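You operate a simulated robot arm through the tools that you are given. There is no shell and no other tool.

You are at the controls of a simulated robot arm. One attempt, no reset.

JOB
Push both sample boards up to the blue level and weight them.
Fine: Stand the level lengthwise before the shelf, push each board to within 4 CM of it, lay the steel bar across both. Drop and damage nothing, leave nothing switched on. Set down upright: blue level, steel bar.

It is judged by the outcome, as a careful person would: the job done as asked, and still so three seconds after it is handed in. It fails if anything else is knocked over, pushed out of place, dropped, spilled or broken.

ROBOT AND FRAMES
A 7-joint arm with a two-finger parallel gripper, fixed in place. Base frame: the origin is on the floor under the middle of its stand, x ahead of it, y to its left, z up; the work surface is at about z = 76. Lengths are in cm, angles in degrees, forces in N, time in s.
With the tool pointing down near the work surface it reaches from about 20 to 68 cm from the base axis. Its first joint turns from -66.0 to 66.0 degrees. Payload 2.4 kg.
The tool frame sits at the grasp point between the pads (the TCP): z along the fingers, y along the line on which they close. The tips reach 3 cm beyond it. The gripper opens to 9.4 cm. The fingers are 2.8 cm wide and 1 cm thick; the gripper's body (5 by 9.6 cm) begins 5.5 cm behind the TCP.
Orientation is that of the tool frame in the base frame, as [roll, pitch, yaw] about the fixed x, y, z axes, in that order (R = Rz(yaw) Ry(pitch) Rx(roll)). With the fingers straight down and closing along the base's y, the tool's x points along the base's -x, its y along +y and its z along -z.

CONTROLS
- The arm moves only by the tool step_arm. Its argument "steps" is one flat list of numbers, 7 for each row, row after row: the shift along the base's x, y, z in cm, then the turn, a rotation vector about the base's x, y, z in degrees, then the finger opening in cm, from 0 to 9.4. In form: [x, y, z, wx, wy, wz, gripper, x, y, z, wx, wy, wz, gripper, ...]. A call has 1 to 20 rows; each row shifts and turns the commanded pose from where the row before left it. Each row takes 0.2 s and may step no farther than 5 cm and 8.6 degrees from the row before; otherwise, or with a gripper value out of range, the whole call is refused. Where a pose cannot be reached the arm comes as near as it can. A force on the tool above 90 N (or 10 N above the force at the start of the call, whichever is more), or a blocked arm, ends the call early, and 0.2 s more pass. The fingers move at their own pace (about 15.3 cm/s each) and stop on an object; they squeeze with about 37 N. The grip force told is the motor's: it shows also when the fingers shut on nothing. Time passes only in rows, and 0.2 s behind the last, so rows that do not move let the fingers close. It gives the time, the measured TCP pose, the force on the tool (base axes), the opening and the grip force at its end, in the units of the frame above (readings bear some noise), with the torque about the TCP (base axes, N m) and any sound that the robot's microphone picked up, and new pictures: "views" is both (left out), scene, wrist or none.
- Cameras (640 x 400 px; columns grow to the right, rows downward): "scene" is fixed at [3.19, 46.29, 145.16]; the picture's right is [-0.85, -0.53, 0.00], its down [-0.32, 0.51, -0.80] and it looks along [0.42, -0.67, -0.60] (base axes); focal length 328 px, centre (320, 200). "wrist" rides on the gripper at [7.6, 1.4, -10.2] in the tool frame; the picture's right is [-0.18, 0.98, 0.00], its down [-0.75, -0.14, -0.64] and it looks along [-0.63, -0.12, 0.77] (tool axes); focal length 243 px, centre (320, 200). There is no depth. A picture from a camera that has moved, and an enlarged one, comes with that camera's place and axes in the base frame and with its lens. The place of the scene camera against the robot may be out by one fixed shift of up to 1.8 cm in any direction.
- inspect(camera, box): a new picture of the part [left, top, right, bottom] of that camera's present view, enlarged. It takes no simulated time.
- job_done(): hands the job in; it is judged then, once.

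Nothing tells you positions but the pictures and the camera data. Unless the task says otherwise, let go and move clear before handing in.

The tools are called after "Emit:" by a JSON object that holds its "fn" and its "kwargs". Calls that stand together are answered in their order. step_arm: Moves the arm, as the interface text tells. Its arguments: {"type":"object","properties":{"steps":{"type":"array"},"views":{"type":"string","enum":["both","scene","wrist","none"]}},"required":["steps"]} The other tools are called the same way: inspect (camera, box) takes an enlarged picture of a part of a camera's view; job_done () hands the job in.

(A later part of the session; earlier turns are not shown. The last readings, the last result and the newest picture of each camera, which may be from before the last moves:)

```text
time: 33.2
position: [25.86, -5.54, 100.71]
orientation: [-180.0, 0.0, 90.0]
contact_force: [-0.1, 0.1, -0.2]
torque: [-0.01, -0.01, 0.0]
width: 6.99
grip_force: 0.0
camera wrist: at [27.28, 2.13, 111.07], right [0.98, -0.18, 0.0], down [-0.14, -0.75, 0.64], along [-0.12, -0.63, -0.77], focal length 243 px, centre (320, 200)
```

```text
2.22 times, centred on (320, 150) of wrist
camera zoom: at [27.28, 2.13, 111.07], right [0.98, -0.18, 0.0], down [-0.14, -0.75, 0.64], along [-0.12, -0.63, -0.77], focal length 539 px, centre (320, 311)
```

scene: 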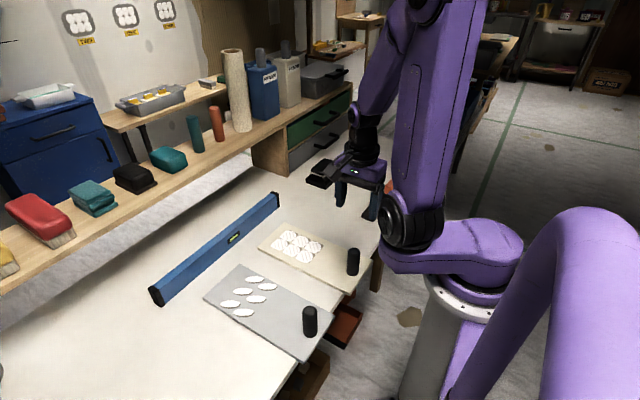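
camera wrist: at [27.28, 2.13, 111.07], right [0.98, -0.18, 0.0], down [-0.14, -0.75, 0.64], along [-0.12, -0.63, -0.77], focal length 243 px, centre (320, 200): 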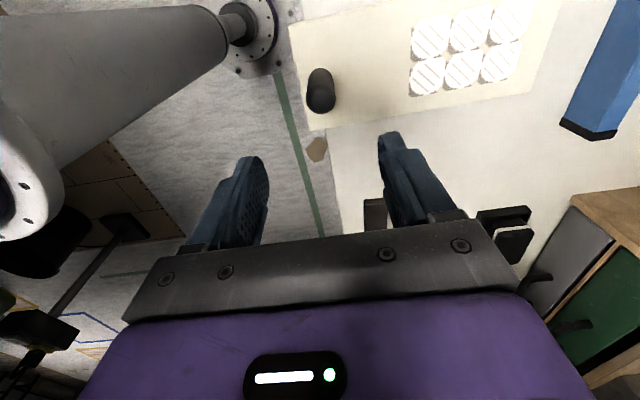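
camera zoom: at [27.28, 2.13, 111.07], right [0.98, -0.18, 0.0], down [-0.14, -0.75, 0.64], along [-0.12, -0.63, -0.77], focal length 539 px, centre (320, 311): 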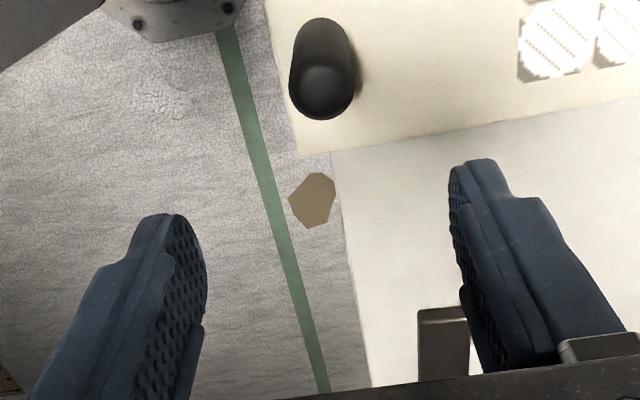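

The cream knob's centre is at about (26.0, -6.2), 3.2 cm across, top z≈84.5. I'll descend around it to z≈81.5 with the fingers at 7 cm.

Emit:
{"fn": "step_arm", "kwargs": {"steps": [0.14, -0.6, -2, 0, 0, 0, 7, 0, 0, -3, 0, 0, 0, 7, 0, 0, -3, 0, 0, 0, 7, 0, 0, -3, 0, 0, 0, 7, 0, 0, -2, 0, 0, 0, 7, 0, 0, 0, 0, 0, 0, 7], "views": "both"}}

Emit:
{"fn": "inspect", "kwargs": {"camera": "wrist", "box": [200, 60, 440, 240]}}

```text
time: 34.6
position: [26.11, -6.17, 87.68]
orientation: [180.0, 0.0, 89.9]
contact_force: [0.1, -0.2, 0.5]
torque: [0.01, 0.03, 0.0]
width: 7.0
grip_force: 0.2
camera wrist: at [27.54, 1.54, 97.84], right [0.98, -0.19, 0.0], down [-0.14, -0.75, 0.64], along [-0.12, -0.63, -0.77], focal length 243 px, centre (320, 200)
```

scene: 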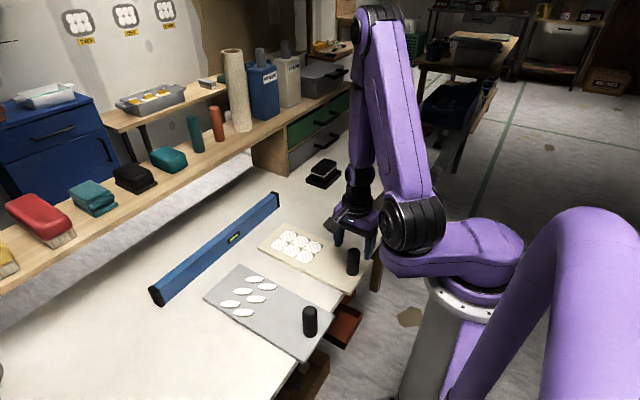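
wrist: 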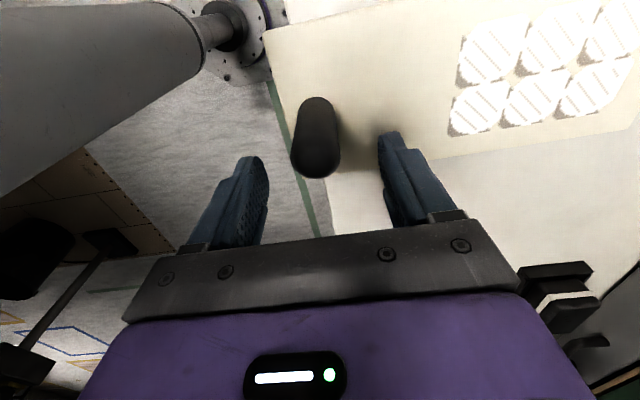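

```text
2.22 times, centred on (320, 150) of wrist
camera zoom: at [27.54, 1.54, 97.84], right [0.98, -0.19, 0.0], down [-0.14, -0.75, 0.64], along [-0.12, -0.63, -0.77], focal length 539 px, centre (320, 311)
```

zoom: 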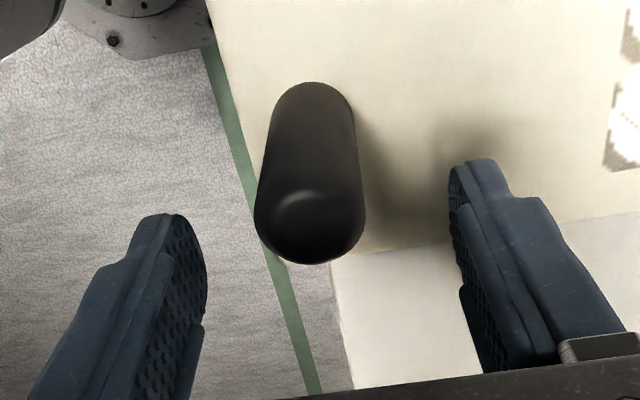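

The knob is centred between the fingers. I'll continue down to z≈81.5 and close on it.

Emit:
{"fn": "step_arm", "kwargs": {"steps": [-0.1, 0.1, -2, 0, 0, 0, 7, 0, 0, -2, 0, 0, 0, 7, 0, 0, -1.4, 0, 0, 0, 7, 0, 0, -0.8, 0, 0, 0, 7, 0, 0, 0, 0, 0, 0, 7, 0, 0, 0, 0, 0, 0, 5.5, 0, 0, 0, 0, 0, 0, 4.5, 0, 0, 0, 0, 0, 0, 3.6, 0, 0, 0, 0, 0, 0, 3, 0, 0, 0, 0, 0, 0, 2, 0, 0, 0, 0, 0, 0, 2], "views": "both"}}

```text
time: 37.0
position: [25.8, -5.96, 81.33]
orientation: [180.0, 0.0, 89.9]
contact_force: [-0.7, 0.6, 3.9]
torque: [0.05, -0.4, 0.04]
width: 3.14
grip_force: 37.2
camera wrist: at [27.36, 1.73, 91.65], right [0.98, -0.18, 0.0], down [-0.14, -0.75, 0.64], along [-0.12, -0.63, -0.77], focal length 243 px, centre (320, 200)
```

scene: 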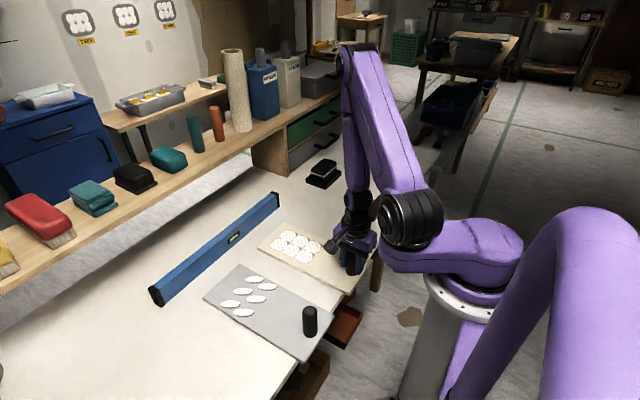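
wrist: 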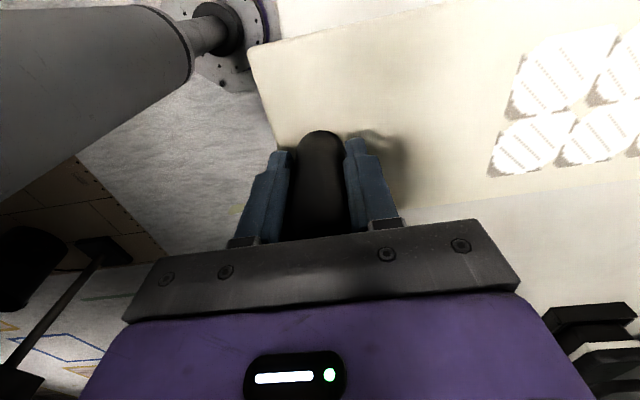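

The knob is gripped (3.1 cm). The cream board's far edge is about 7 cm from the level, so I'll slide it forward slowly by 4.5 cm first and re-measure.

Emit:
{"fn": "step_arm", "kwargs": {"steps": [0.1, 0, 0, 0, 0, 0, 2, 0.2, 0, 0, 0, 0, 0, 2, 0.3, 0, 0, 0, 0, 0, 2, 0.4, 0, 0, 0, 0, 0, 2, 0.4, 0, 0, 0, 0, 0, 2, 0.4, 0, 0, 0, 0, 0, 2, 0.4, 0, 0, 0, 0, 0, 2, 0.4, 0, 0, 0, 0, 0, 2, 0.4, 0, 0, 0, 0, 0, 2, 0.4, 0, 0, 0, 0, 0, 2, 0.4, 0, 0, 0, 0, 0, 2, 0.3, 0, 0, 0, 0, 0, 2, 0.2, 0, 0, 0, 0, 0, 2, 0.2, 0, 0, 0, 0, 0, 2, 0, 0, 0, 0, 0, 0, 2], "views": "both"}}

Emit:
{"fn": "inspect", "kwargs": {"camera": "scene", "box": [200, 180, 400, 320]}}

```text
time: 40.2
position: [30.45, -5.88, 81.52]
orientation: [180.0, 0.0, 89.9]
contact_force: [0.6, 0.5, 1.0]
torque: [0.04, 0.2, 0.0]
width: 3.11
grip_force: 37.6
camera wrist: at [31.88, 1.68, 91.73], right [0.98, -0.19, 0.0], down [-0.14, -0.75, 0.64], along [-0.12, -0.63, -0.77], focal length 243 px, centre (320, 200)
```

scene: 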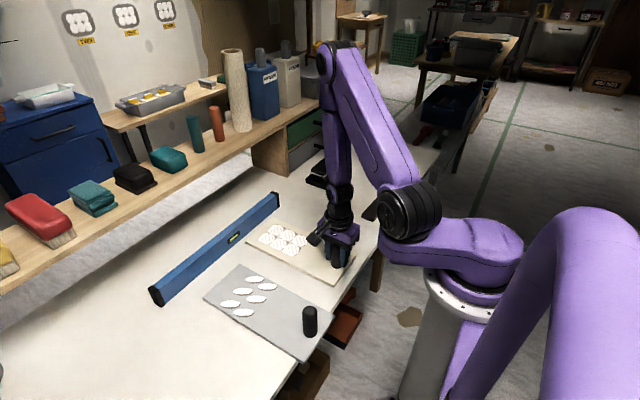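
wrist: 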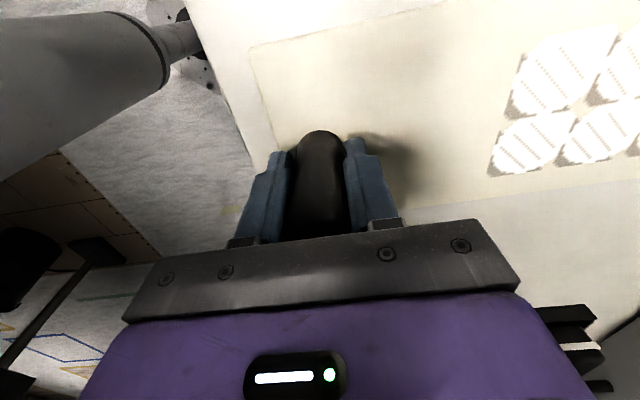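

```text
2.86 times, centred on (300, 250) of scene
camera zoom: at [3.19, 46.29, 145.16], right [-0.85, -0.53, 0.0], down [-0.32, 0.51, -0.8], along [0.42, -0.67, -0.6], focal length 939 px, centre (377, 57)
```

zoom: 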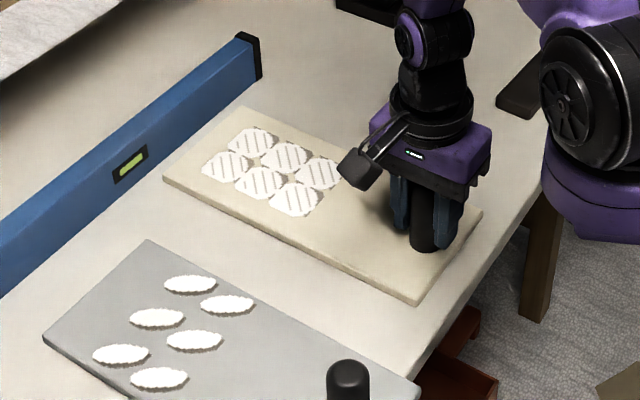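

The board and its samples slid together, leaving a gap of about 2.4 cm by both estimates. I'll push 1.1 cm more, then release.

Emit:
{"fn": "step_arm", "kwargs": {"steps": [0.1, 0, 0, 0, 0, 0, 2, 0.2, 0, 0, 0, 0, 0, 2, 0.3, 0, 0, 0, 0, 0, 2, 0.2, 0, 0, 0, 0, 0, 2, 0.2, 0, 0, 0, 0, 0, 2, 0.1, 0, 0, 0, 0, 0, 2, 0, 0, 0, 0, 0, 0, 2, 0, 0, 0, 0, 0, 0, 2], "views": "scene"}}

Emit:
{"fn": "inspect", "kwargs": {"camera": "scene", "box": [200, 180, 400, 320]}}

```text
time: 42.0
position: [31.69, -6.06, 81.55]
orientation: [-180.0, 0.0, 89.9]
contact_force: [0.4, 0.9, 0.0]
torque: [0.02, 0.19, -0.02]
width: 3.13
grip_force: 37.1
```

scene: 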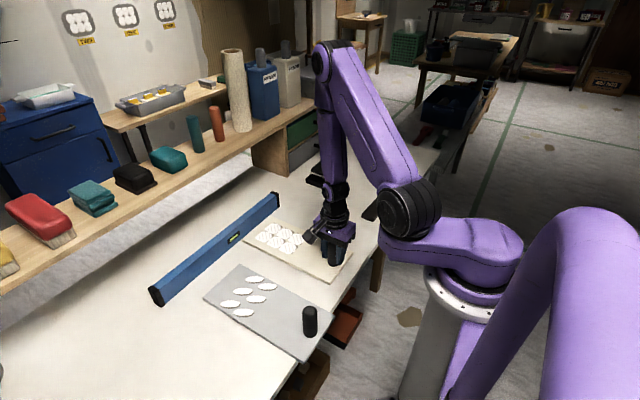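

```text
2.86 times, centred on (300, 250) of scene
camera zoom: at [3.19, 46.29, 145.16], right [-0.85, -0.53, 0.0], down [-0.32, 0.51, -0.8], along [0.42, -0.67, -0.6], focal length 939 px, centre (377, 57)
```

zoom: 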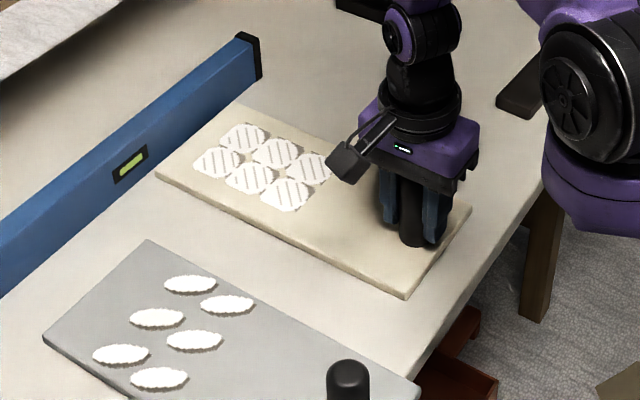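

The cream board is now about 1.3 cm from the level, samples undisturbed. I'll release, rise, and move over the grey board's knob near (26, 13.7).

Emit:
{"fn": "step_arm", "kwargs": {"steps": [0, 0, 0, 0, 0, 0, 4, 0, 0, 0, 0, 0, 0, 5.5, 0, 0, 0, 0, 0, 0, 7, 0, 0, 0, 0, 0, 0, 7, 0, 0, 1.5, 0, 0, 0, 7, 0, 0, 2.5, 0, 0, 0, 7, 0, 0, 3.5, 0, 0, 0, 7, 0, 0, 3.5, 0, 0, 0, 7, 0, 0, 3, 0, 0, 0, 7, -0.8, 2.7, 1, 0, 0, 0, 7, -1, 3.4, 0, 0, 0, 0, 7, -1, 3.4, 0, 0, 0, 0, 7, -1, 3.4, 0, 0, 0, 0, 7, -1, 3.4, 0, 0, 0, 0, 7, -0.9, 3.4, 0, 0, 0, 0, 7, 0, 0, 0, 0, 0, 0, 7], "views": "both"}}

Emit:
{"fn": "inspect", "kwargs": {"camera": "wrist", "box": [200, 60, 440, 240]}}

Emit:
{"fn": "inspect", "kwargs": {"camera": "scene", "box": [200, 180, 400, 320]}}

```text
time: 45.4
position: [26.61, 13.52, 96.57]
orientation: [-179.7, 0.0, 89.8]
contact_force: [-0.7, 0.6, 1.1]
torque: [-0.03, 0.01, 0.03]
width: 6.98
grip_force: 0.0
out of reach, approached as far as the arm can: row 15
camera wrist: at [28.09, 21.28, 106.79], right [0.98, -0.19, 0.0], down [-0.14, -0.75, 0.64], along [-0.12, -0.63, -0.77], focal length 243 px, centre (320, 200)
```

scene: 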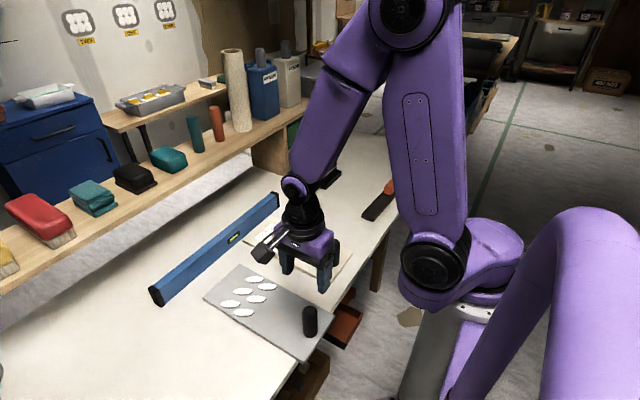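
wrist: 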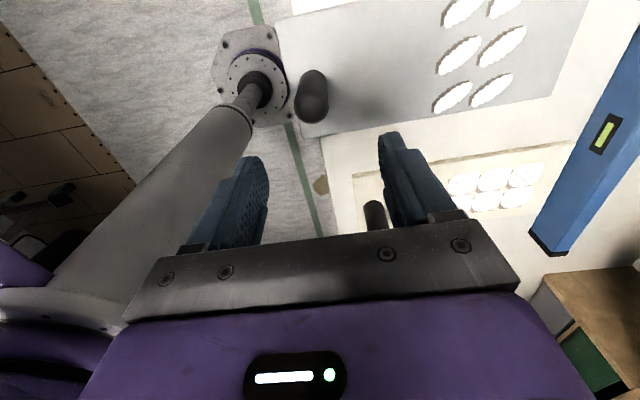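

```text
2.22 times, centred on (320, 150) of wrist
camera zoom: at [28.09, 21.28, 106.79], right [0.98, -0.19, 0.0], down [-0.14, -0.75, 0.64], along [-0.12, -0.63, -0.77], focal length 539 px, centre (320, 311)
```

zoom: 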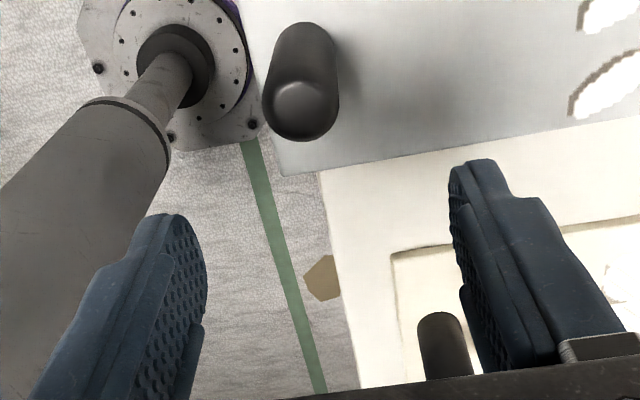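

```text
2.86 times, centred on (300, 250) of scene
camera zoom: at [3.19, 46.29, 145.16], right [-0.85, -0.53, 0.0], down [-0.32, 0.51, -0.8], along [0.42, -0.67, -0.6], focal length 939 px, centre (377, 57)
```

zoom: 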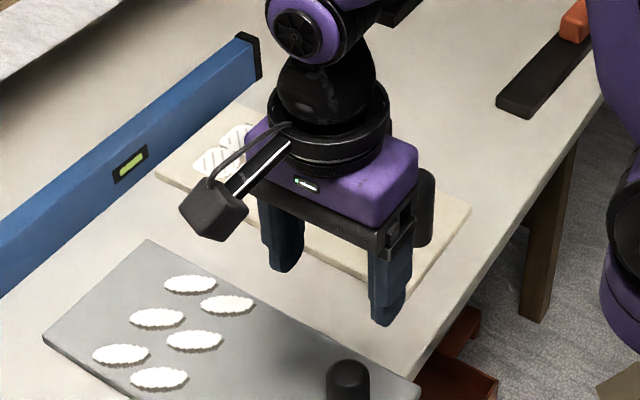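

At this yaw the arm hits a reach limit near the grey knob (likely the last joint), so I'll turn the gripper back by 30° there. The knob centre measures about (26.1, 13.9).

Emit:
{"fn": "step_arm", "kwargs": {"steps": [0, 0, 0, 0, 0, 7.5, 7, 0, 0, 0, 0, 0, 7.5, 7, 0, 0, 0, 0, 0, 7.5, 7, 0, 0, 0, 0, 0, 7.5, 7, 0, 0, 0, 0, 0, 0, 7], "views": "wrist"}}

```text
time: 46.6
position: [26.61, 13.69, 96.47]
orientation: [-179.9, -0.1, 120.3]
contact_force: [0.1, 0.0, 0.5]
torque: [0.0, 0.01, 0.0]
width: 7.03
grip_force: 0.0
camera wrist: at [24.06, 21.04, 106.88], right [0.94, 0.33, 0.0], down [0.26, -0.72, 0.64], along [0.21, -0.61, -0.77], focal length 243 px, centre (320, 200)
```

wrist: 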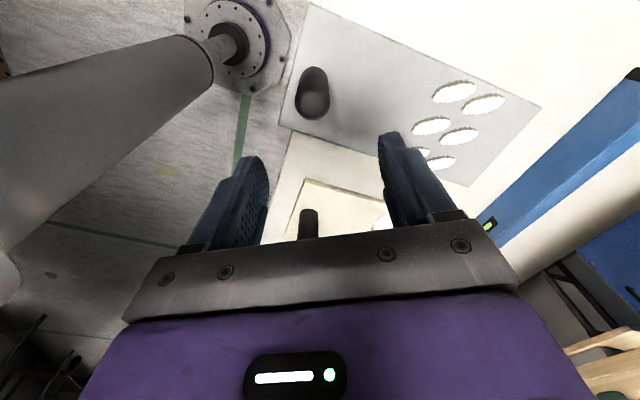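

Orientation is good now. I'll centre over the knob at (26.0, 13.9) and descend partway.

Emit:
{"fn": "step_arm", "kwargs": {"steps": [-0.6, 0.2, -1, 0, 0, 0, 7, 0, 0, -2.5, 0, 0, 0, 7, 0, 0, -2.5, 0, 0, 0, 7, 0, 0, -2.5, 0, 0, 0, 7, 0, 0, 0, 0, 0, 0, 7], "views": "both"}}

Emit:
{"fn": "inspect", "kwargs": {"camera": "wrist", "box": [200, 60, 440, 240]}}

```text
time: 47.8
position: [26.69, 14.12, 88.04]
orientation: [179.9, 0.0, 119.9]
contact_force: [0.4, -0.2, -0.2]
torque: [-0.01, 0.03, -0.01]
width: 6.97
grip_force: 0.0
out of reach, approached as far as the arm can: row 1
camera wrist: at [24.19, 21.48, 98.27], right [0.94, 0.33, 0.0], down [0.25, -0.72, 0.64], along [0.21, -0.61, -0.77], focal length 243 px, centre (320, 200)
```

scene: 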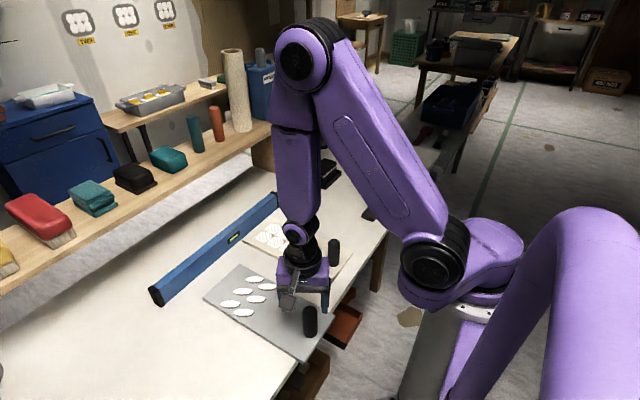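
wrist: 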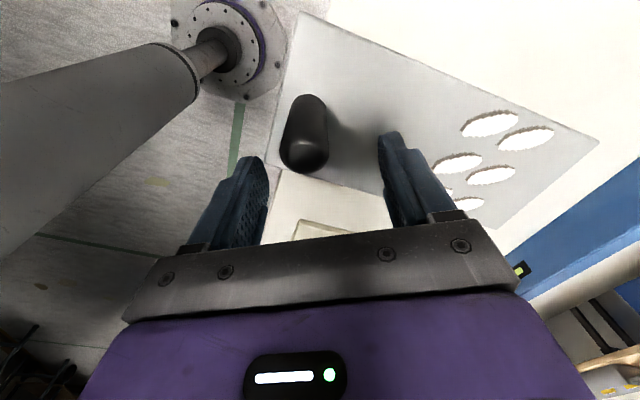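

```text
2.22 times, centred on (320, 150) of wrist
camera zoom: at [24.19, 21.48, 98.27], right [0.94, 0.33, 0.0], down [0.25, -0.72, 0.64], along [0.21, -0.61, -0.77], focal length 539 px, centre (320, 311)
```

zoom: 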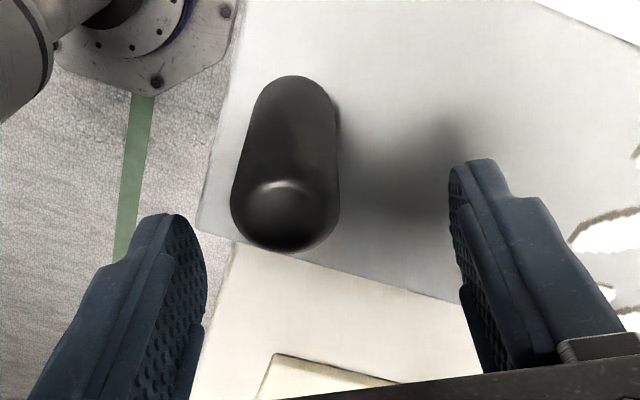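

The arm stopped about 0.7 cm short of centring over the knob, but the knob still fits comfortably between the fingers. I'll descend and try to centre lower down.

Emit:
{"fn": "step_arm", "kwargs": {"steps": [0, 0, -1.5, 0, 0, 0, 7, 0, 0, -1.5, 0, 0, 0, 7, 0, 0, -1.5, 0, 0, 0, 7, 0, 0, -1.2, 0, 0, 0, 7, 0, 0, -0.7, 0, 0, 0, 7, 0, 0, 0, 0, 0, 0, 7], "views": "both"}}

Emit:
{"fn": "inspect", "kwargs": {"camera": "wrist", "box": [200, 60, 440, 240]}}

```text
time: 49.2
position: [26.8, 13.78, 81.66]
orientation: [-180.0, 0.0, 120.0]
contact_force: [-0.4, 0.2, -0.2]
torque: [0.03, -0.01, 0.02]
width: 7.01
grip_force: 0.0
camera wrist: at [24.24, 21.28, 91.96], right [0.94, 0.33, 0.0], down [0.25, -0.72, 0.64], along [0.21, -0.61, -0.77], focal length 243 px, centre (320, 200)
```

scene: 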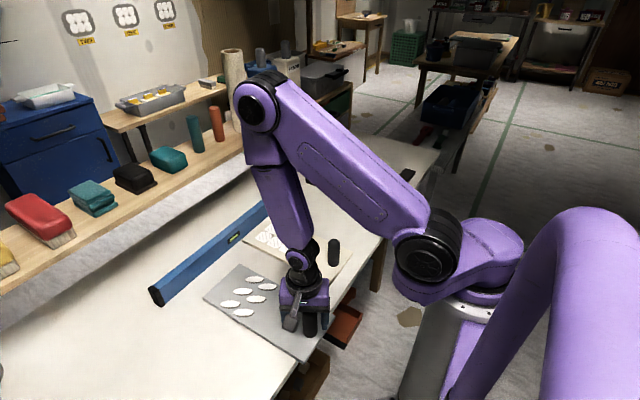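
wrist: 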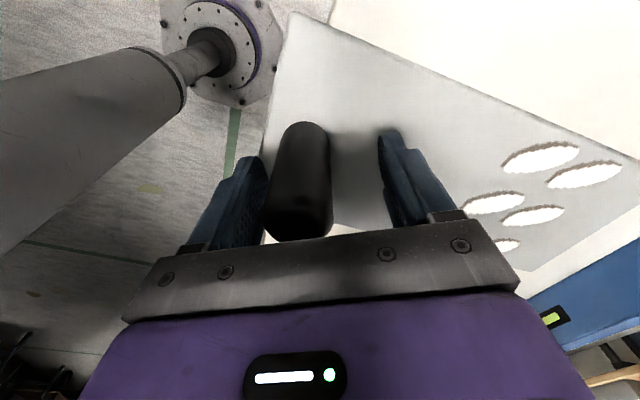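

```text
2.22 times, centred on (320, 150) of wrist
camera zoom: at [24.24, 21.28, 91.96], right [0.94, 0.33, 0.0], down [0.25, -0.72, 0.64], along [0.21, -0.61, -0.77], focal length 539 px, centre (320, 311)
```

zoom: 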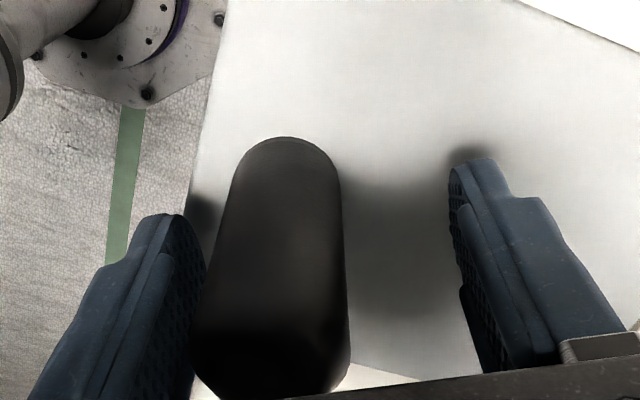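

I'll shift back about 0.8 cm in x to centre the knob before closing.

Emit:
{"fn": "step_arm", "kwargs": {"steps": [-0.3, 0, 0, 0, 0, 0, 7, -0.3, 0.05, 0, 0, 0, 0, 7, -0.2, 0.05, 0, 0, 0, 0, 7, 0, 0, 0, 0, 0, 0, 7], "views": "none"}}

Emit:
{"fn": "inspect", "kwargs": {"camera": "wrist", "box": [200, 60, 440, 240]}}

```text
time: 50.2
position: [25.9, 13.97, 81.8]
orientation: [179.9, 0.0, 119.9]
contact_force: [-0.6, -1.1, 0.5]
torque: [0.04, 0.02, -0.01]
width: 7.01
grip_force: 0.1
```

```text
2.22 times, centred on (320, 150) of wrist
camera zoom: at [23.4, 21.4, 92.04], right [0.94, 0.33, 0.0], down [0.25, -0.72, 0.64], along [0.21, -0.61, -0.77], focal length 539 px, centre (320, 311)
```

zoom: 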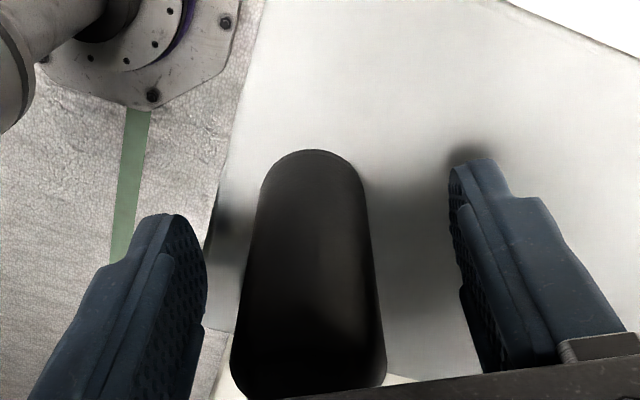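

The knob is centred now. I'll close on it, then slide the grey board forward 4.5 cm slowly.

Emit:
{"fn": "step_arm", "kwargs": {"steps": [0, 0, 0, 0, 0, 0, 5.5, 0, 0, 0, 0, 0, 0, 4.5, 0, 0, 0, 0, 0, 0, 3.6, 0, 0, 0, 0, 0, 0, 3, 0, 0, 0, 0, 0, 0, 2, 0, 0, 0, 0, 0, 0, 2], "views": "wrist"}}

```text
time: 51.6
position: [25.97, 13.94, 81.66]
orientation: [-180.0, 0.0, 119.9]
contact_force: [0.2, 0.7, 0.3]
torque: [0.06, 0.03, -0.06]
width: 3.12
grip_force: 37.1
camera wrist: at [23.4, 21.4, 92.04], right [0.94, 0.33, 0.0], down [0.25, -0.72, 0.64], along [0.21, -0.61, -0.77], focal length 243 px, centre (320, 200)
```

wrist: 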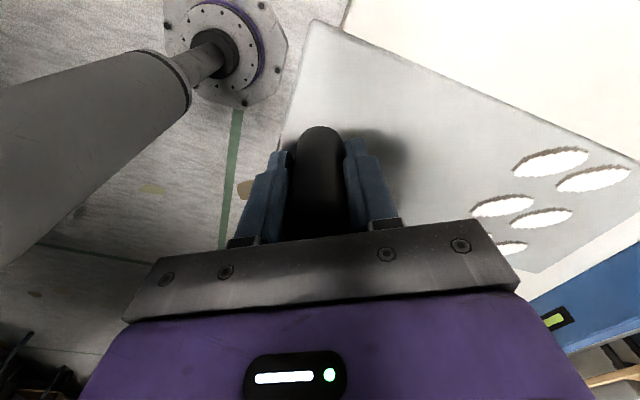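

Emit:
{"fn": "step_arm", "kwargs": {"steps": [0.1, 0, 0, 0, 0, 0, 2, 0.2, 0, 0, 0, 0, 0, 2, 0.3, 0, 0, 0, 0, 0, 2, 0.4, 0, 0, 0, 0, 0, 2, 0.4, 0, 0, 0, 0, 0, 2, 0.4, 0, 0, 0, 0, 0, 2, 0.4, 0, 0, 0, 0, 0, 2, 0.4, 0, 0, 0, 0, 0, 2, 0.4, 0, 0, 0, 0, 0, 2, 0.4, 0, 0, 0, 0, 0, 2, 0.4, 0, 0, 0, 0, 0, 2, 0.3, 0, 0, 0, 0, 0, 2, 0.2, 0, 0, 0, 0, 0, 2, 0.2, 0, 0, 0, 0, 0, 2, 0, 0, 0, 0, 0, 0, 2], "views": "both"}}

Emit:
{"fn": "inspect", "kwargs": {"camera": "scene", "box": [160, 180, 360, 360]}}

```text
time: 54.8
position: [30.44, 13.98, 81.76]
orientation: [-179.9, 0.1, 119.9]
contact_force: [-1.5, 0.4, 4.2]
torque: [0.0, -0.05, 0.01]
width: 3.15
grip_force: 37.4
camera wrist: at [27.91, 21.45, 92.03], right [0.94, 0.33, 0.0], down [0.25, -0.72, 0.64], along [0.21, -0.61, -0.77], focal length 243 px, centre (320, 200)
```

scene: 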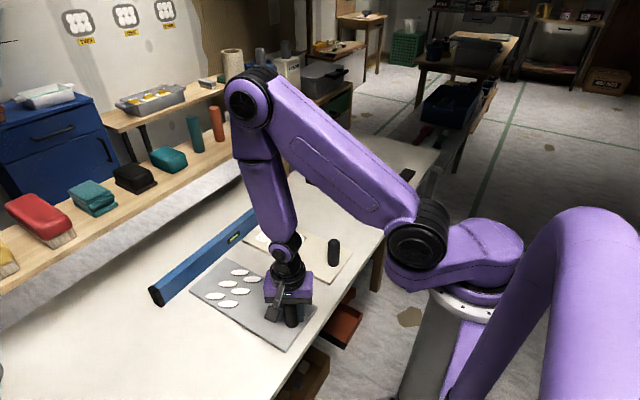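
wrist: 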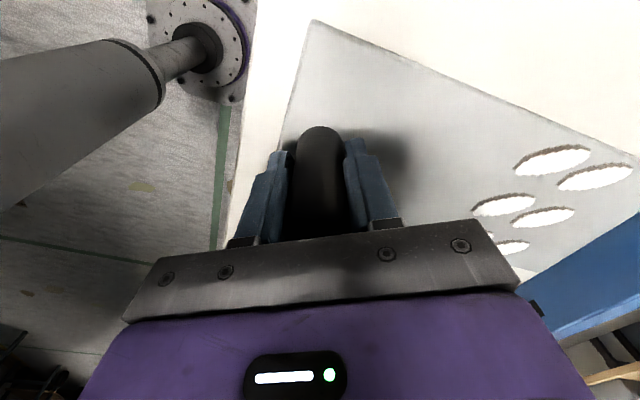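

```text
2.22 times, centred on (260, 270) of scene
camera zoom: at [3.18, 46.29, 145.16], right [-0.85, -0.53, 0.0], down [-0.32, 0.51, -0.8], along [0.42, -0.67, -0.6], focal length 730 px, centre (453, 44)
```

zoom: 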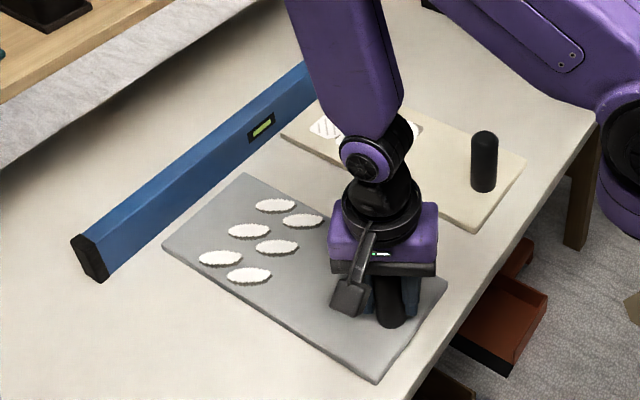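

The grey board is about 2.4 cm from the level, square to it. I'll push another 1.1 cm and release.

Emit:
{"fn": "step_arm", "kwargs": {"steps": [0.1, 0, 0, 0, 0, 0, 2, 0.2, 0, 0, 0, 0, 0, 2, 0.3, 0, 0, 0, 0, 0, 2, 0.2, 0, 0, 0, 0, 0, 2, 0.2, 0, 0, 0, 0, 0, 2, 0.1, 0, 0, 0, 0, 0, 2, 0, 0, 0, 0, 0, 0, 2, 0, 0, 0, 0, 0, 0, 3.6, 0, 0, 0, 0, 0, 0, 5, 0, 0, 0, 0, 0, 0, 6.5, 0, 0, 0, 0, 0, 0, 6.5], "views": "both"}}

Emit:
{"fn": "inspect", "kwargs": {"camera": "scene", "box": [160, 180, 360, 360]}}

```text
time: 57.2
position: [31.58, 14.02, 81.8]
orientation: [180.0, -0.1, 119.9]
contact_force: [0.4, 0.6, 0.4]
torque: [0.0, -0.01, -0.04]
width: 6.49
grip_force: 0.1
camera wrist: at [29.03, 21.43, 92.06], right [0.94, 0.33, 0.0], down [0.25, -0.72, 0.64], along [0.21, -0.61, -0.77], focal length 243 px, centre (320, 200)
```

scene: 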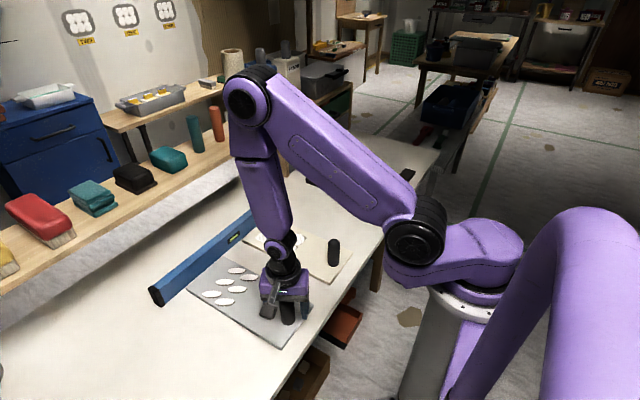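
wrist: 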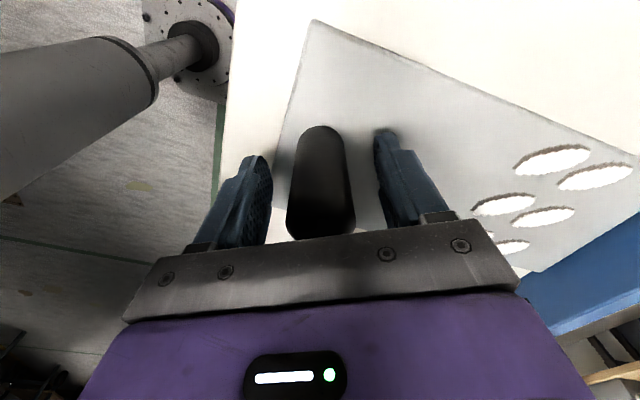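

```text
2.22 times, centred on (260, 270) of scene
camera zoom: at [3.19, 46.29, 145.16], right [-0.85, -0.53, 0.0], down [-0.32, 0.51, -0.8], along [0.42, -0.67, -0.6], focal length 730 px, centre (453, 44)
```

zoom: 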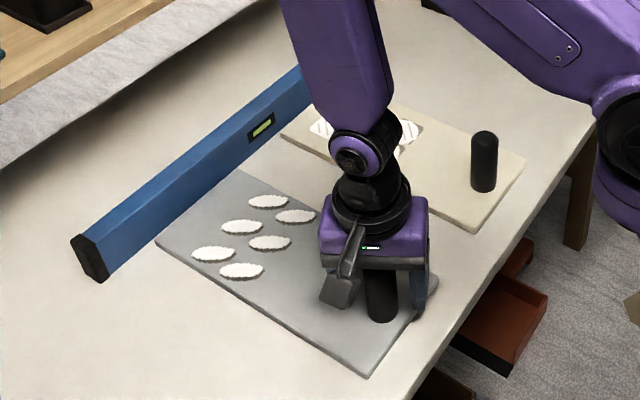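

Both boards are now about 1.3 cm from the level with samples intact. I'll rise clear of the knob, turn back and travel to the steel bar near (31.3, -45).

Emit:
{"fn": "step_arm", "kwargs": {"steps": [0, 0, 1, 0, 0, 0, 6.5, 0, 0, 2, 0, 0, 0, 6.5, 0, 0, 3, 0, 0, 0, 6.5, 0, 0, 3, 0, 0, 0, 6.5, 0, 0, 3, 0, 0, 0, 6.5, 0, 0, 2.5, 0, 0, 0, 6.5, 0, -2, 1, 0, 0, -4, 7, 0, -3.5, 0, 0, 0, -5, 7, 0, -4, 0, 0, 0, -5, 7, 0, -4, 0, 0, 0, -5, 7, 0, -4.5, 0, 0, 0, -5, 7, 0, -4.5, 0, 0, 0, -5, 7, 0, -4.5, 0, 0, 0, -4, 7, 0, -4.5, 0, 0, 0, 0, 7, 0, -4, 0, 0, 0, 0, 7, 0, -3, 0, 0, 0, 0, 7, 0, -1.5, 0, 0, 0, 0, 7, 0, 0, 0, 0, 0, 0, 7], "views": "both"}}

Emit:
{"fn": "inspect", "kwargs": {"camera": "scene", "box": [140, 170, 390, 370]}}

```text
time: 61.0
position: [31.62, -25.87, 97.28]
orientation: [-180.0, 0.0, 87.0]
contact_force: [0.3, 1.0, -0.1]
torque: [0.01, -0.05, -0.03]
width: 6.97
grip_force: 0.0
camera wrist: at [33.37, -18.26, 107.54], right [0.97, -0.24, 0.0], down [-0.18, -0.75, 0.64], along [-0.15, -0.62, -0.77], focal length 243 px, centre (320, 200)
```

scene: 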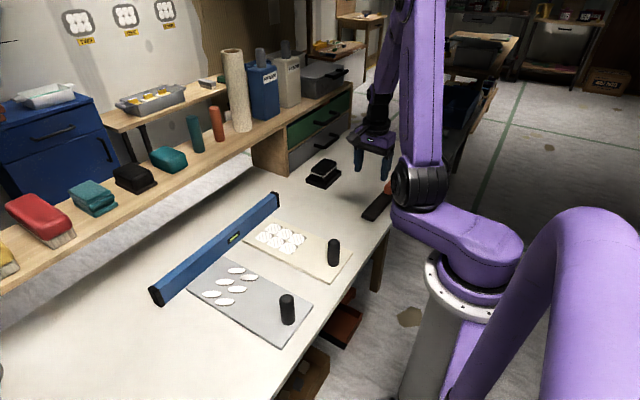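
wrist: 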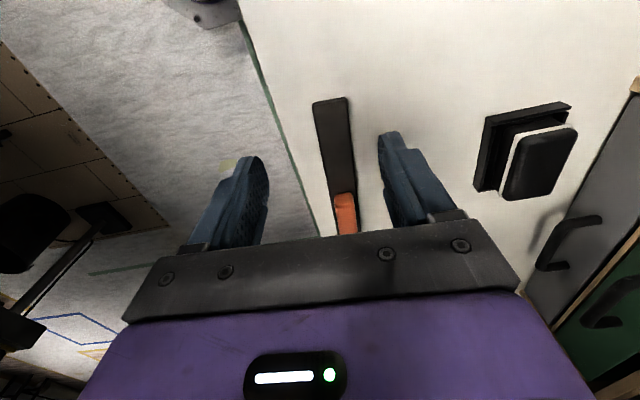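

```text
2.00 times, centred on (265, 270) of scene
camera zoom: at [3.19, 46.29, 145.16], right [-0.85, -0.53, 0.0], down [-0.32, 0.51, -0.8], along [0.42, -0.67, -0.6], focal length 657 px, centre (430, 60)
```

zoom: 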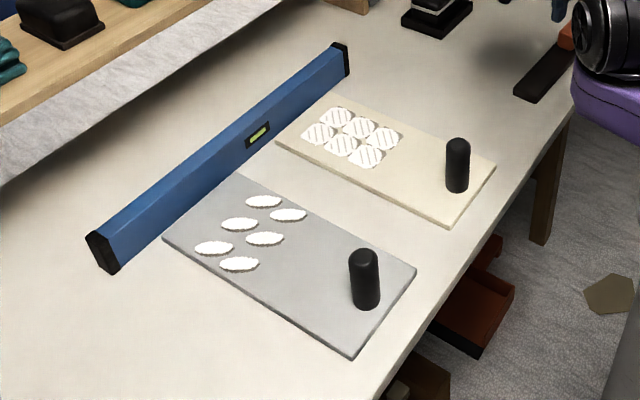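

Both boards sit neatly against the level. Next, over the bar's handle for a precise look.

Emit:
{"fn": "step_arm", "kwargs": {"steps": [0, -2, -0.5, 0, 0, 0, 7, 0, -3.5, -0.5, 0, 0, 0, 7, 0, -4, -0.5, 0, 0, 0, 7, -0.1, -4, -0.5, 0, 0, 0, 7, -0.1, -3.5, 0, 0, 0, 0, 7, -0.1, -2, 0, 0, 0, 0, 7, 0, 0, 0, 0, 0, 0, 7], "views": "both"}}

Emit:
{"fn": "inspect", "kwargs": {"camera": "wrist", "box": [200, 60, 440, 240]}}

Emit:
{"fn": "inspect", "kwargs": {"camera": "wrist", "box": [200, 0, 440, 160]}}

```text
time: 62.6
position: [31.26, -44.98, 95.37]
orientation: [179.9, 0.0, 86.9]
contact_force: [-0.6, -0.7, 0.1]
torque: [0.0, 0.02, 0.02]
width: 7.02
grip_force: 0.1
camera wrist: at [33.06, -37.35, 105.67], right [0.97, -0.24, 0.0], down [-0.18, -0.75, 0.64], along [-0.15, -0.62, -0.77], focal length 243 px, centre (320, 200)
```

scene: 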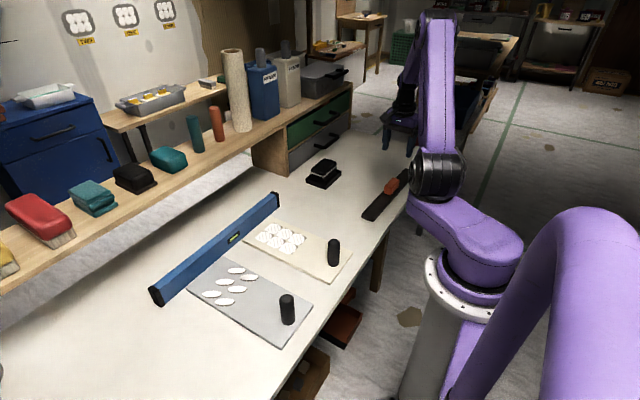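
wrist: 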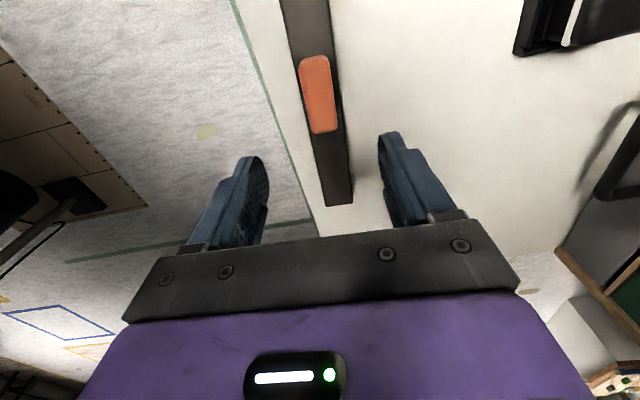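

```text
2.22 times, centred on (320, 150) of wrist
camera zoom: at [33.06, -37.35, 105.67], right [0.97, -0.24, 0.0], down [-0.18, -0.75, 0.64], along [-0.15, -0.62, -0.77], focal length 539 px, centre (320, 311)
```

zoom: 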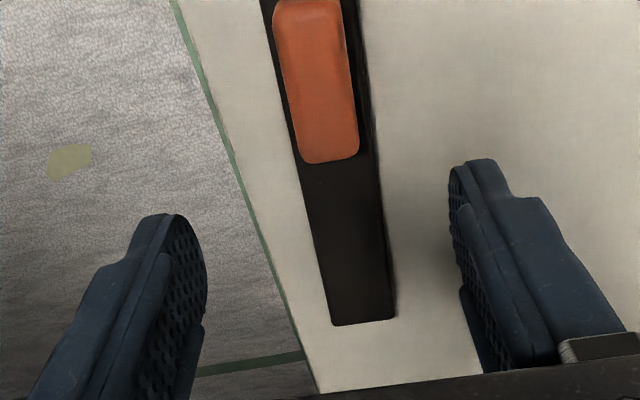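

```text
2.50 times, centred on (320, 80) of wrist
camera zoom: at [33.06, -37.35, 105.67], right [0.97, -0.24, 0.0], down [-0.18, -0.75, 0.64], along [-0.15, -0.62, -0.77], focal length 606 px, centre (320, 500)
```

zoom: 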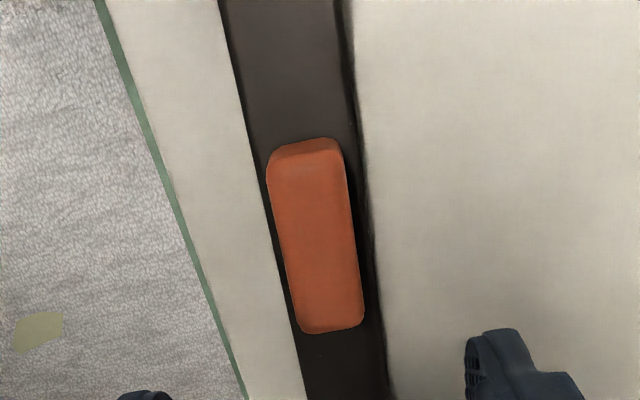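

The handle is at about (31.2, -45.0), 2.8 cm wide, top z≈80.5, with the bar skewed ~3° as the tool already is. I'll descend to tips just above the bar.

Emit:
{"fn": "step_arm", "kwargs": {"steps": [0, 0, -2, 0, 0, 0, 6, 0, 0, -3, 0, 0, 0, 6, 0, 0, -3, 0, 0, 0, 6, 0, 0, -2.5, 0, 0, 0, 6, 0, 0, -1.5, 0, 0, 0, 6, 0, 0, -1.2, 0, 0, 0, 6, 0, 0, -0.8, 0, 0, 0, 6, 0, 0, 0, 0, 0, 0, 6], "views": "both"}}

Emit:
{"fn": "inspect", "kwargs": {"camera": "wrist", "box": [200, 60, 440, 240]}}

Emit:
{"fn": "inspect", "kwargs": {"camera": "scene", "box": [340, 140, 440, 220]}}

```text
time: 64.4
position: [31.43, -45.03, 81.3]
orientation: [-180.0, -0.1, 86.8]
contact_force: [-0.3, -0.2, -0.1]
torque: [0.01, 0.03, 0.02]
width: 6.02
grip_force: 0.0
camera wrist: at [33.2, -37.28, 91.58], right [0.97, -0.24, 0.0], down [-0.18, -0.74, 0.64], along [-0.15, -0.62, -0.77], focal length 243 px, centre (320, 200)
```

scene: 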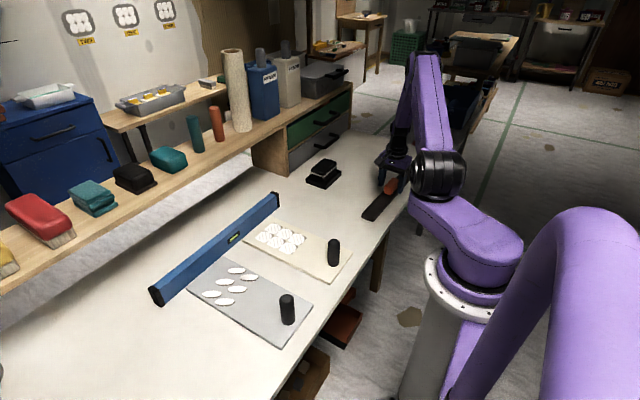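
wrist: 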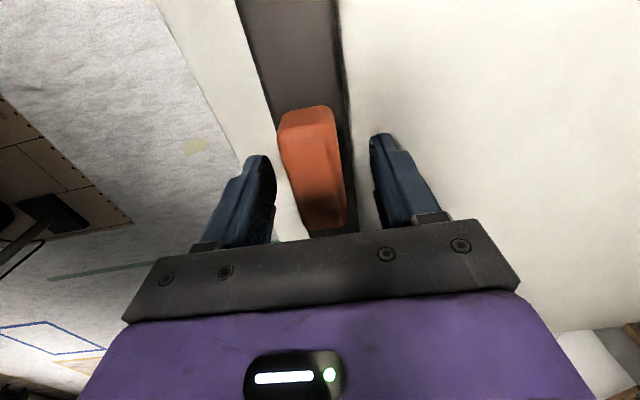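

```text
2.22 times, centred on (320, 150) of wrist
camera zoom: at [33.2, -37.28, 91.58], right [0.97, -0.24, 0.0], down [-0.18, -0.74, 0.64], along [-0.15, -0.62, -0.77], focal length 539 px, centre (320, 311)
```

zoom: 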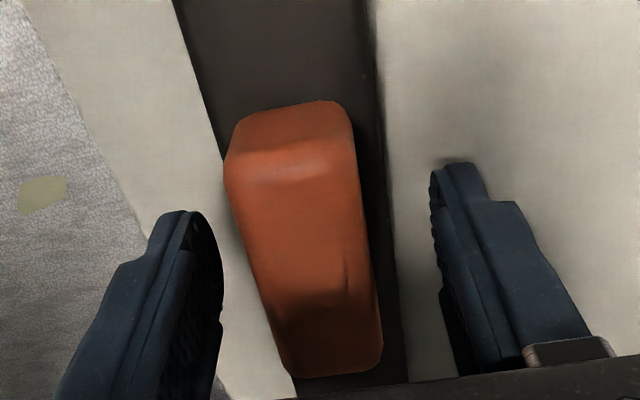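

```text
5.00 times, centred on (390, 180) of scene
camera zoom: at [3.19, 46.29, 145.16], right [-0.85, -0.53, 0.0], down [-0.32, 0.51, -0.8], along [0.42, -0.67, -0.6], focal length 1643 px, centre (-30, 300)
```

zoom: 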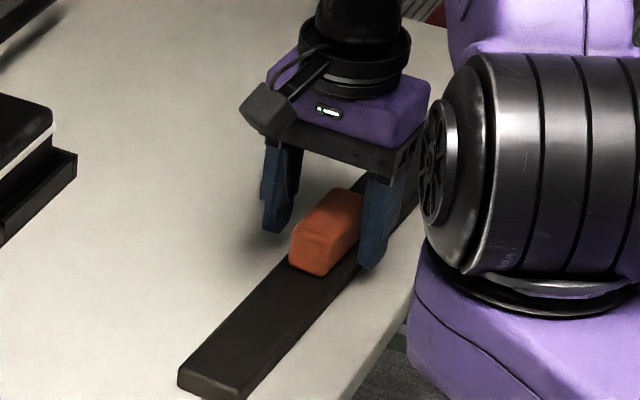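

The fingers straddle the handle with the tips about 0.8 cm above the bar surface. I'll close on the handle.

Emit:
{"fn": "step_arm", "kwargs": {"steps": [-0.1, 0, 0, 0, 0, 0, 5, 0, 0, 0, 0, 0, 0, 4.2, 0, 0, 0, 0, 0, 0, 3.5, 0, 0, 0, 0, 0, 0, 2.8, 0, 0, 0, 0, 0, 0, 1, 0, 0, 0, 0, 0, 0, 1, 0, 0, 0, 0, 0, 0, 1], "views": "wrist"}}

```text
time: 66.0
position: [31.15, -45.05, 81.34]
orientation: [-179.9, 0.0, 86.9]
contact_force: [-3.2, -0.7, 1.0]
torque: [0.39, 0.03, 0.12]
width: 3.45
grip_force: 37.4
camera wrist: at [33.05, -37.32, 91.59], right [0.97, -0.24, 0.0], down [-0.18, -0.75, 0.64], along [-0.15, -0.62, -0.77], focal length 243 px, centre (320, 200)
```

wrist: 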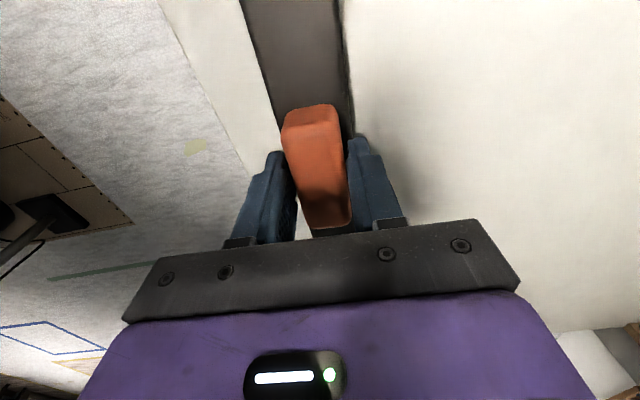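

The handle is held (3.45 cm, 37 N). I'll lift slightly and check weight and balance.

Emit:
{"fn": "step_arm", "kwargs": {"steps": [0, 0, 0.3, 0, 0, 0, 0.5, 0, 0, 0.4, 0, 0, 0, 0.5, 0, 0, 0.5, 0, 0, 0, 0.5, 0, 0, 0, 0, 0, 0, 0.5, 0, 0, 0, 0, 0, 0, 0.5], "views": "both"}}

Emit:
{"fn": "inspect", "kwargs": {"camera": "scene", "box": [340, 140, 440, 220]}}

```text
time: 67.2
position: [31.16, -45.01, 82.42]
orientation: [179.9, 0.0, 86.9]
contact_force: [0.6, -0.8, -6.6]
torque: [0.0, -0.05, 0.03]
width: 3.44
grip_force: 37.1
camera wrist: at [32.98, -37.34, 92.72], right [0.97, -0.24, 0.0], down [-0.18, -0.75, 0.64], along [-0.15, -0.62, -0.77], focal length 243 px, centre (320, 200)
```

scene: 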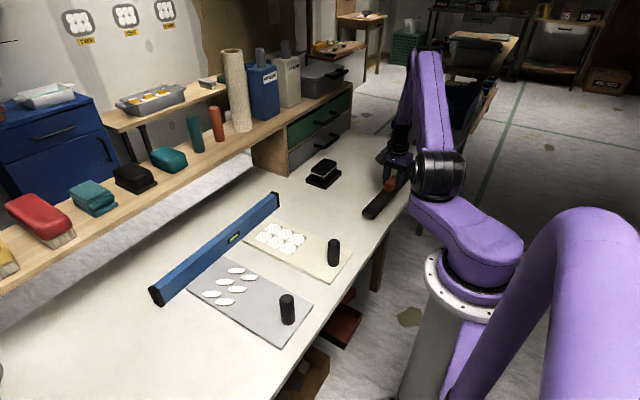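
wrist: 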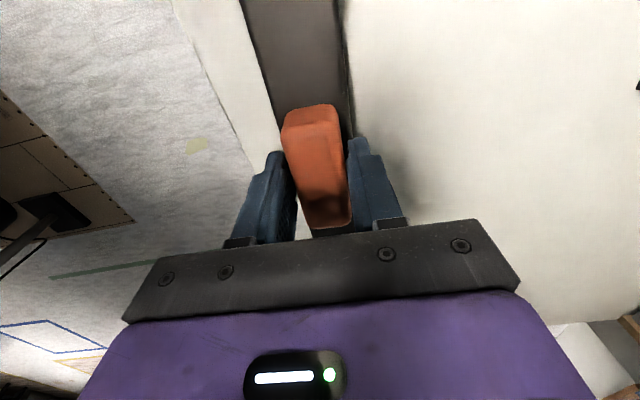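

```text
5.00 times, centred on (390, 180) of scene
camera zoom: at [3.2, 46.28, 145.16], right [-0.85, -0.53, 0.0], down [-0.32, 0.51, -0.8], along [0.42, -0.67, -0.6], focal length 1643 px, centre (-30, 300)
```

zoom: 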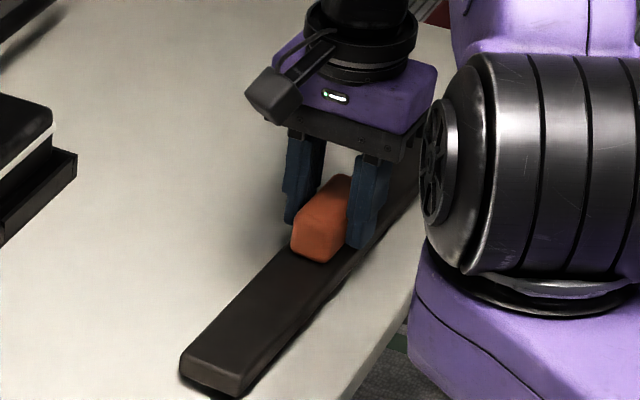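

The bar is lifted and balanced (6.6 N). I'll raise it to z≈96 and start carrying it toward +y, straightening it by 3°.

Emit:
{"fn": "step_arm", "kwargs": {"steps": [0, 0, 0.8, 0, 0, 0, 0.5, 0, 0, 1.4, 0, 0, 0, 0.5, 0, 0, 2, 0, 0, 0, 0.5, 0, 0, 2.2, 0, 0, 0, 0.5, 0, 0, 2.2, 0, 0, 0, 0.5, 0, 0, 2.2, 0, 0, 0, 0.5, 0, 0, 1.8, 0, 0, 0, 0.5, 0, 0.5, 1, 0, 0, 0, 0.5, 0.3, 1, 0, 0, 0, 0.4, 0.5, 0.6, 1.6, 0, 0, 0, 0.4, 0.5, 0.8, 2.2, 0, 0, 0, 0.4, 0.5, 0.8, 2.5, 0, 0, 0, 0.4, 0.5, 0.8, 2.5, 0, 0, 0, 0.4, 0.5, 0.8, 2.5, 0, 0, 0, 0.4, 0.5, 0.8, 2.5, 0, 0, 0, 0.4, 0.5, 0.8, 2.2, 0, 0, 0, 0.3, 0.5, 0.6, 1.5, 0, 0, 0, 0, 0.5, 0.4, 0.8, 0, 0, 0, 0, 0.5, 0, 0, 0, 0, 0, 0, 0.5], "views": "both"}}

```text
time: 71.2
position: [37.99, -25.2, 96.04]
orientation: [179.9, 0.0, 89.9]
contact_force: [0.8, 0.1, -7.4]
torque: [0.01, -0.01, -0.02]
width: 3.43
grip_force: 36.9
camera wrist: at [39.34, -17.5, 106.38], right [0.98, -0.18, 0.0], down [-0.14, -0.75, 0.64], along [-0.12, -0.63, -0.77], focal length 243 px, centre (320, 200)
```

scene: 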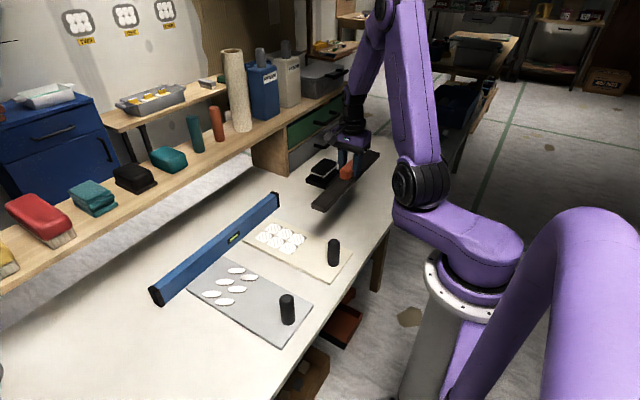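
wrist: 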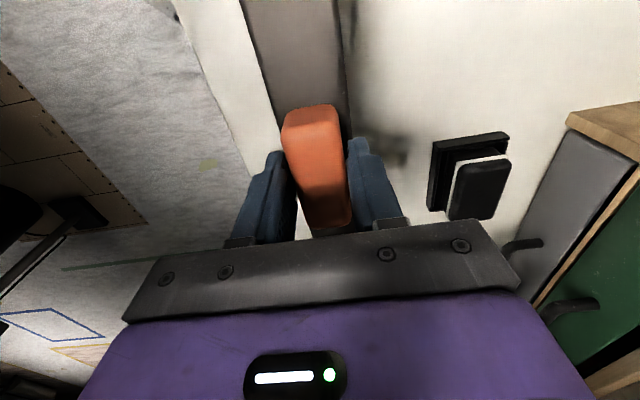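

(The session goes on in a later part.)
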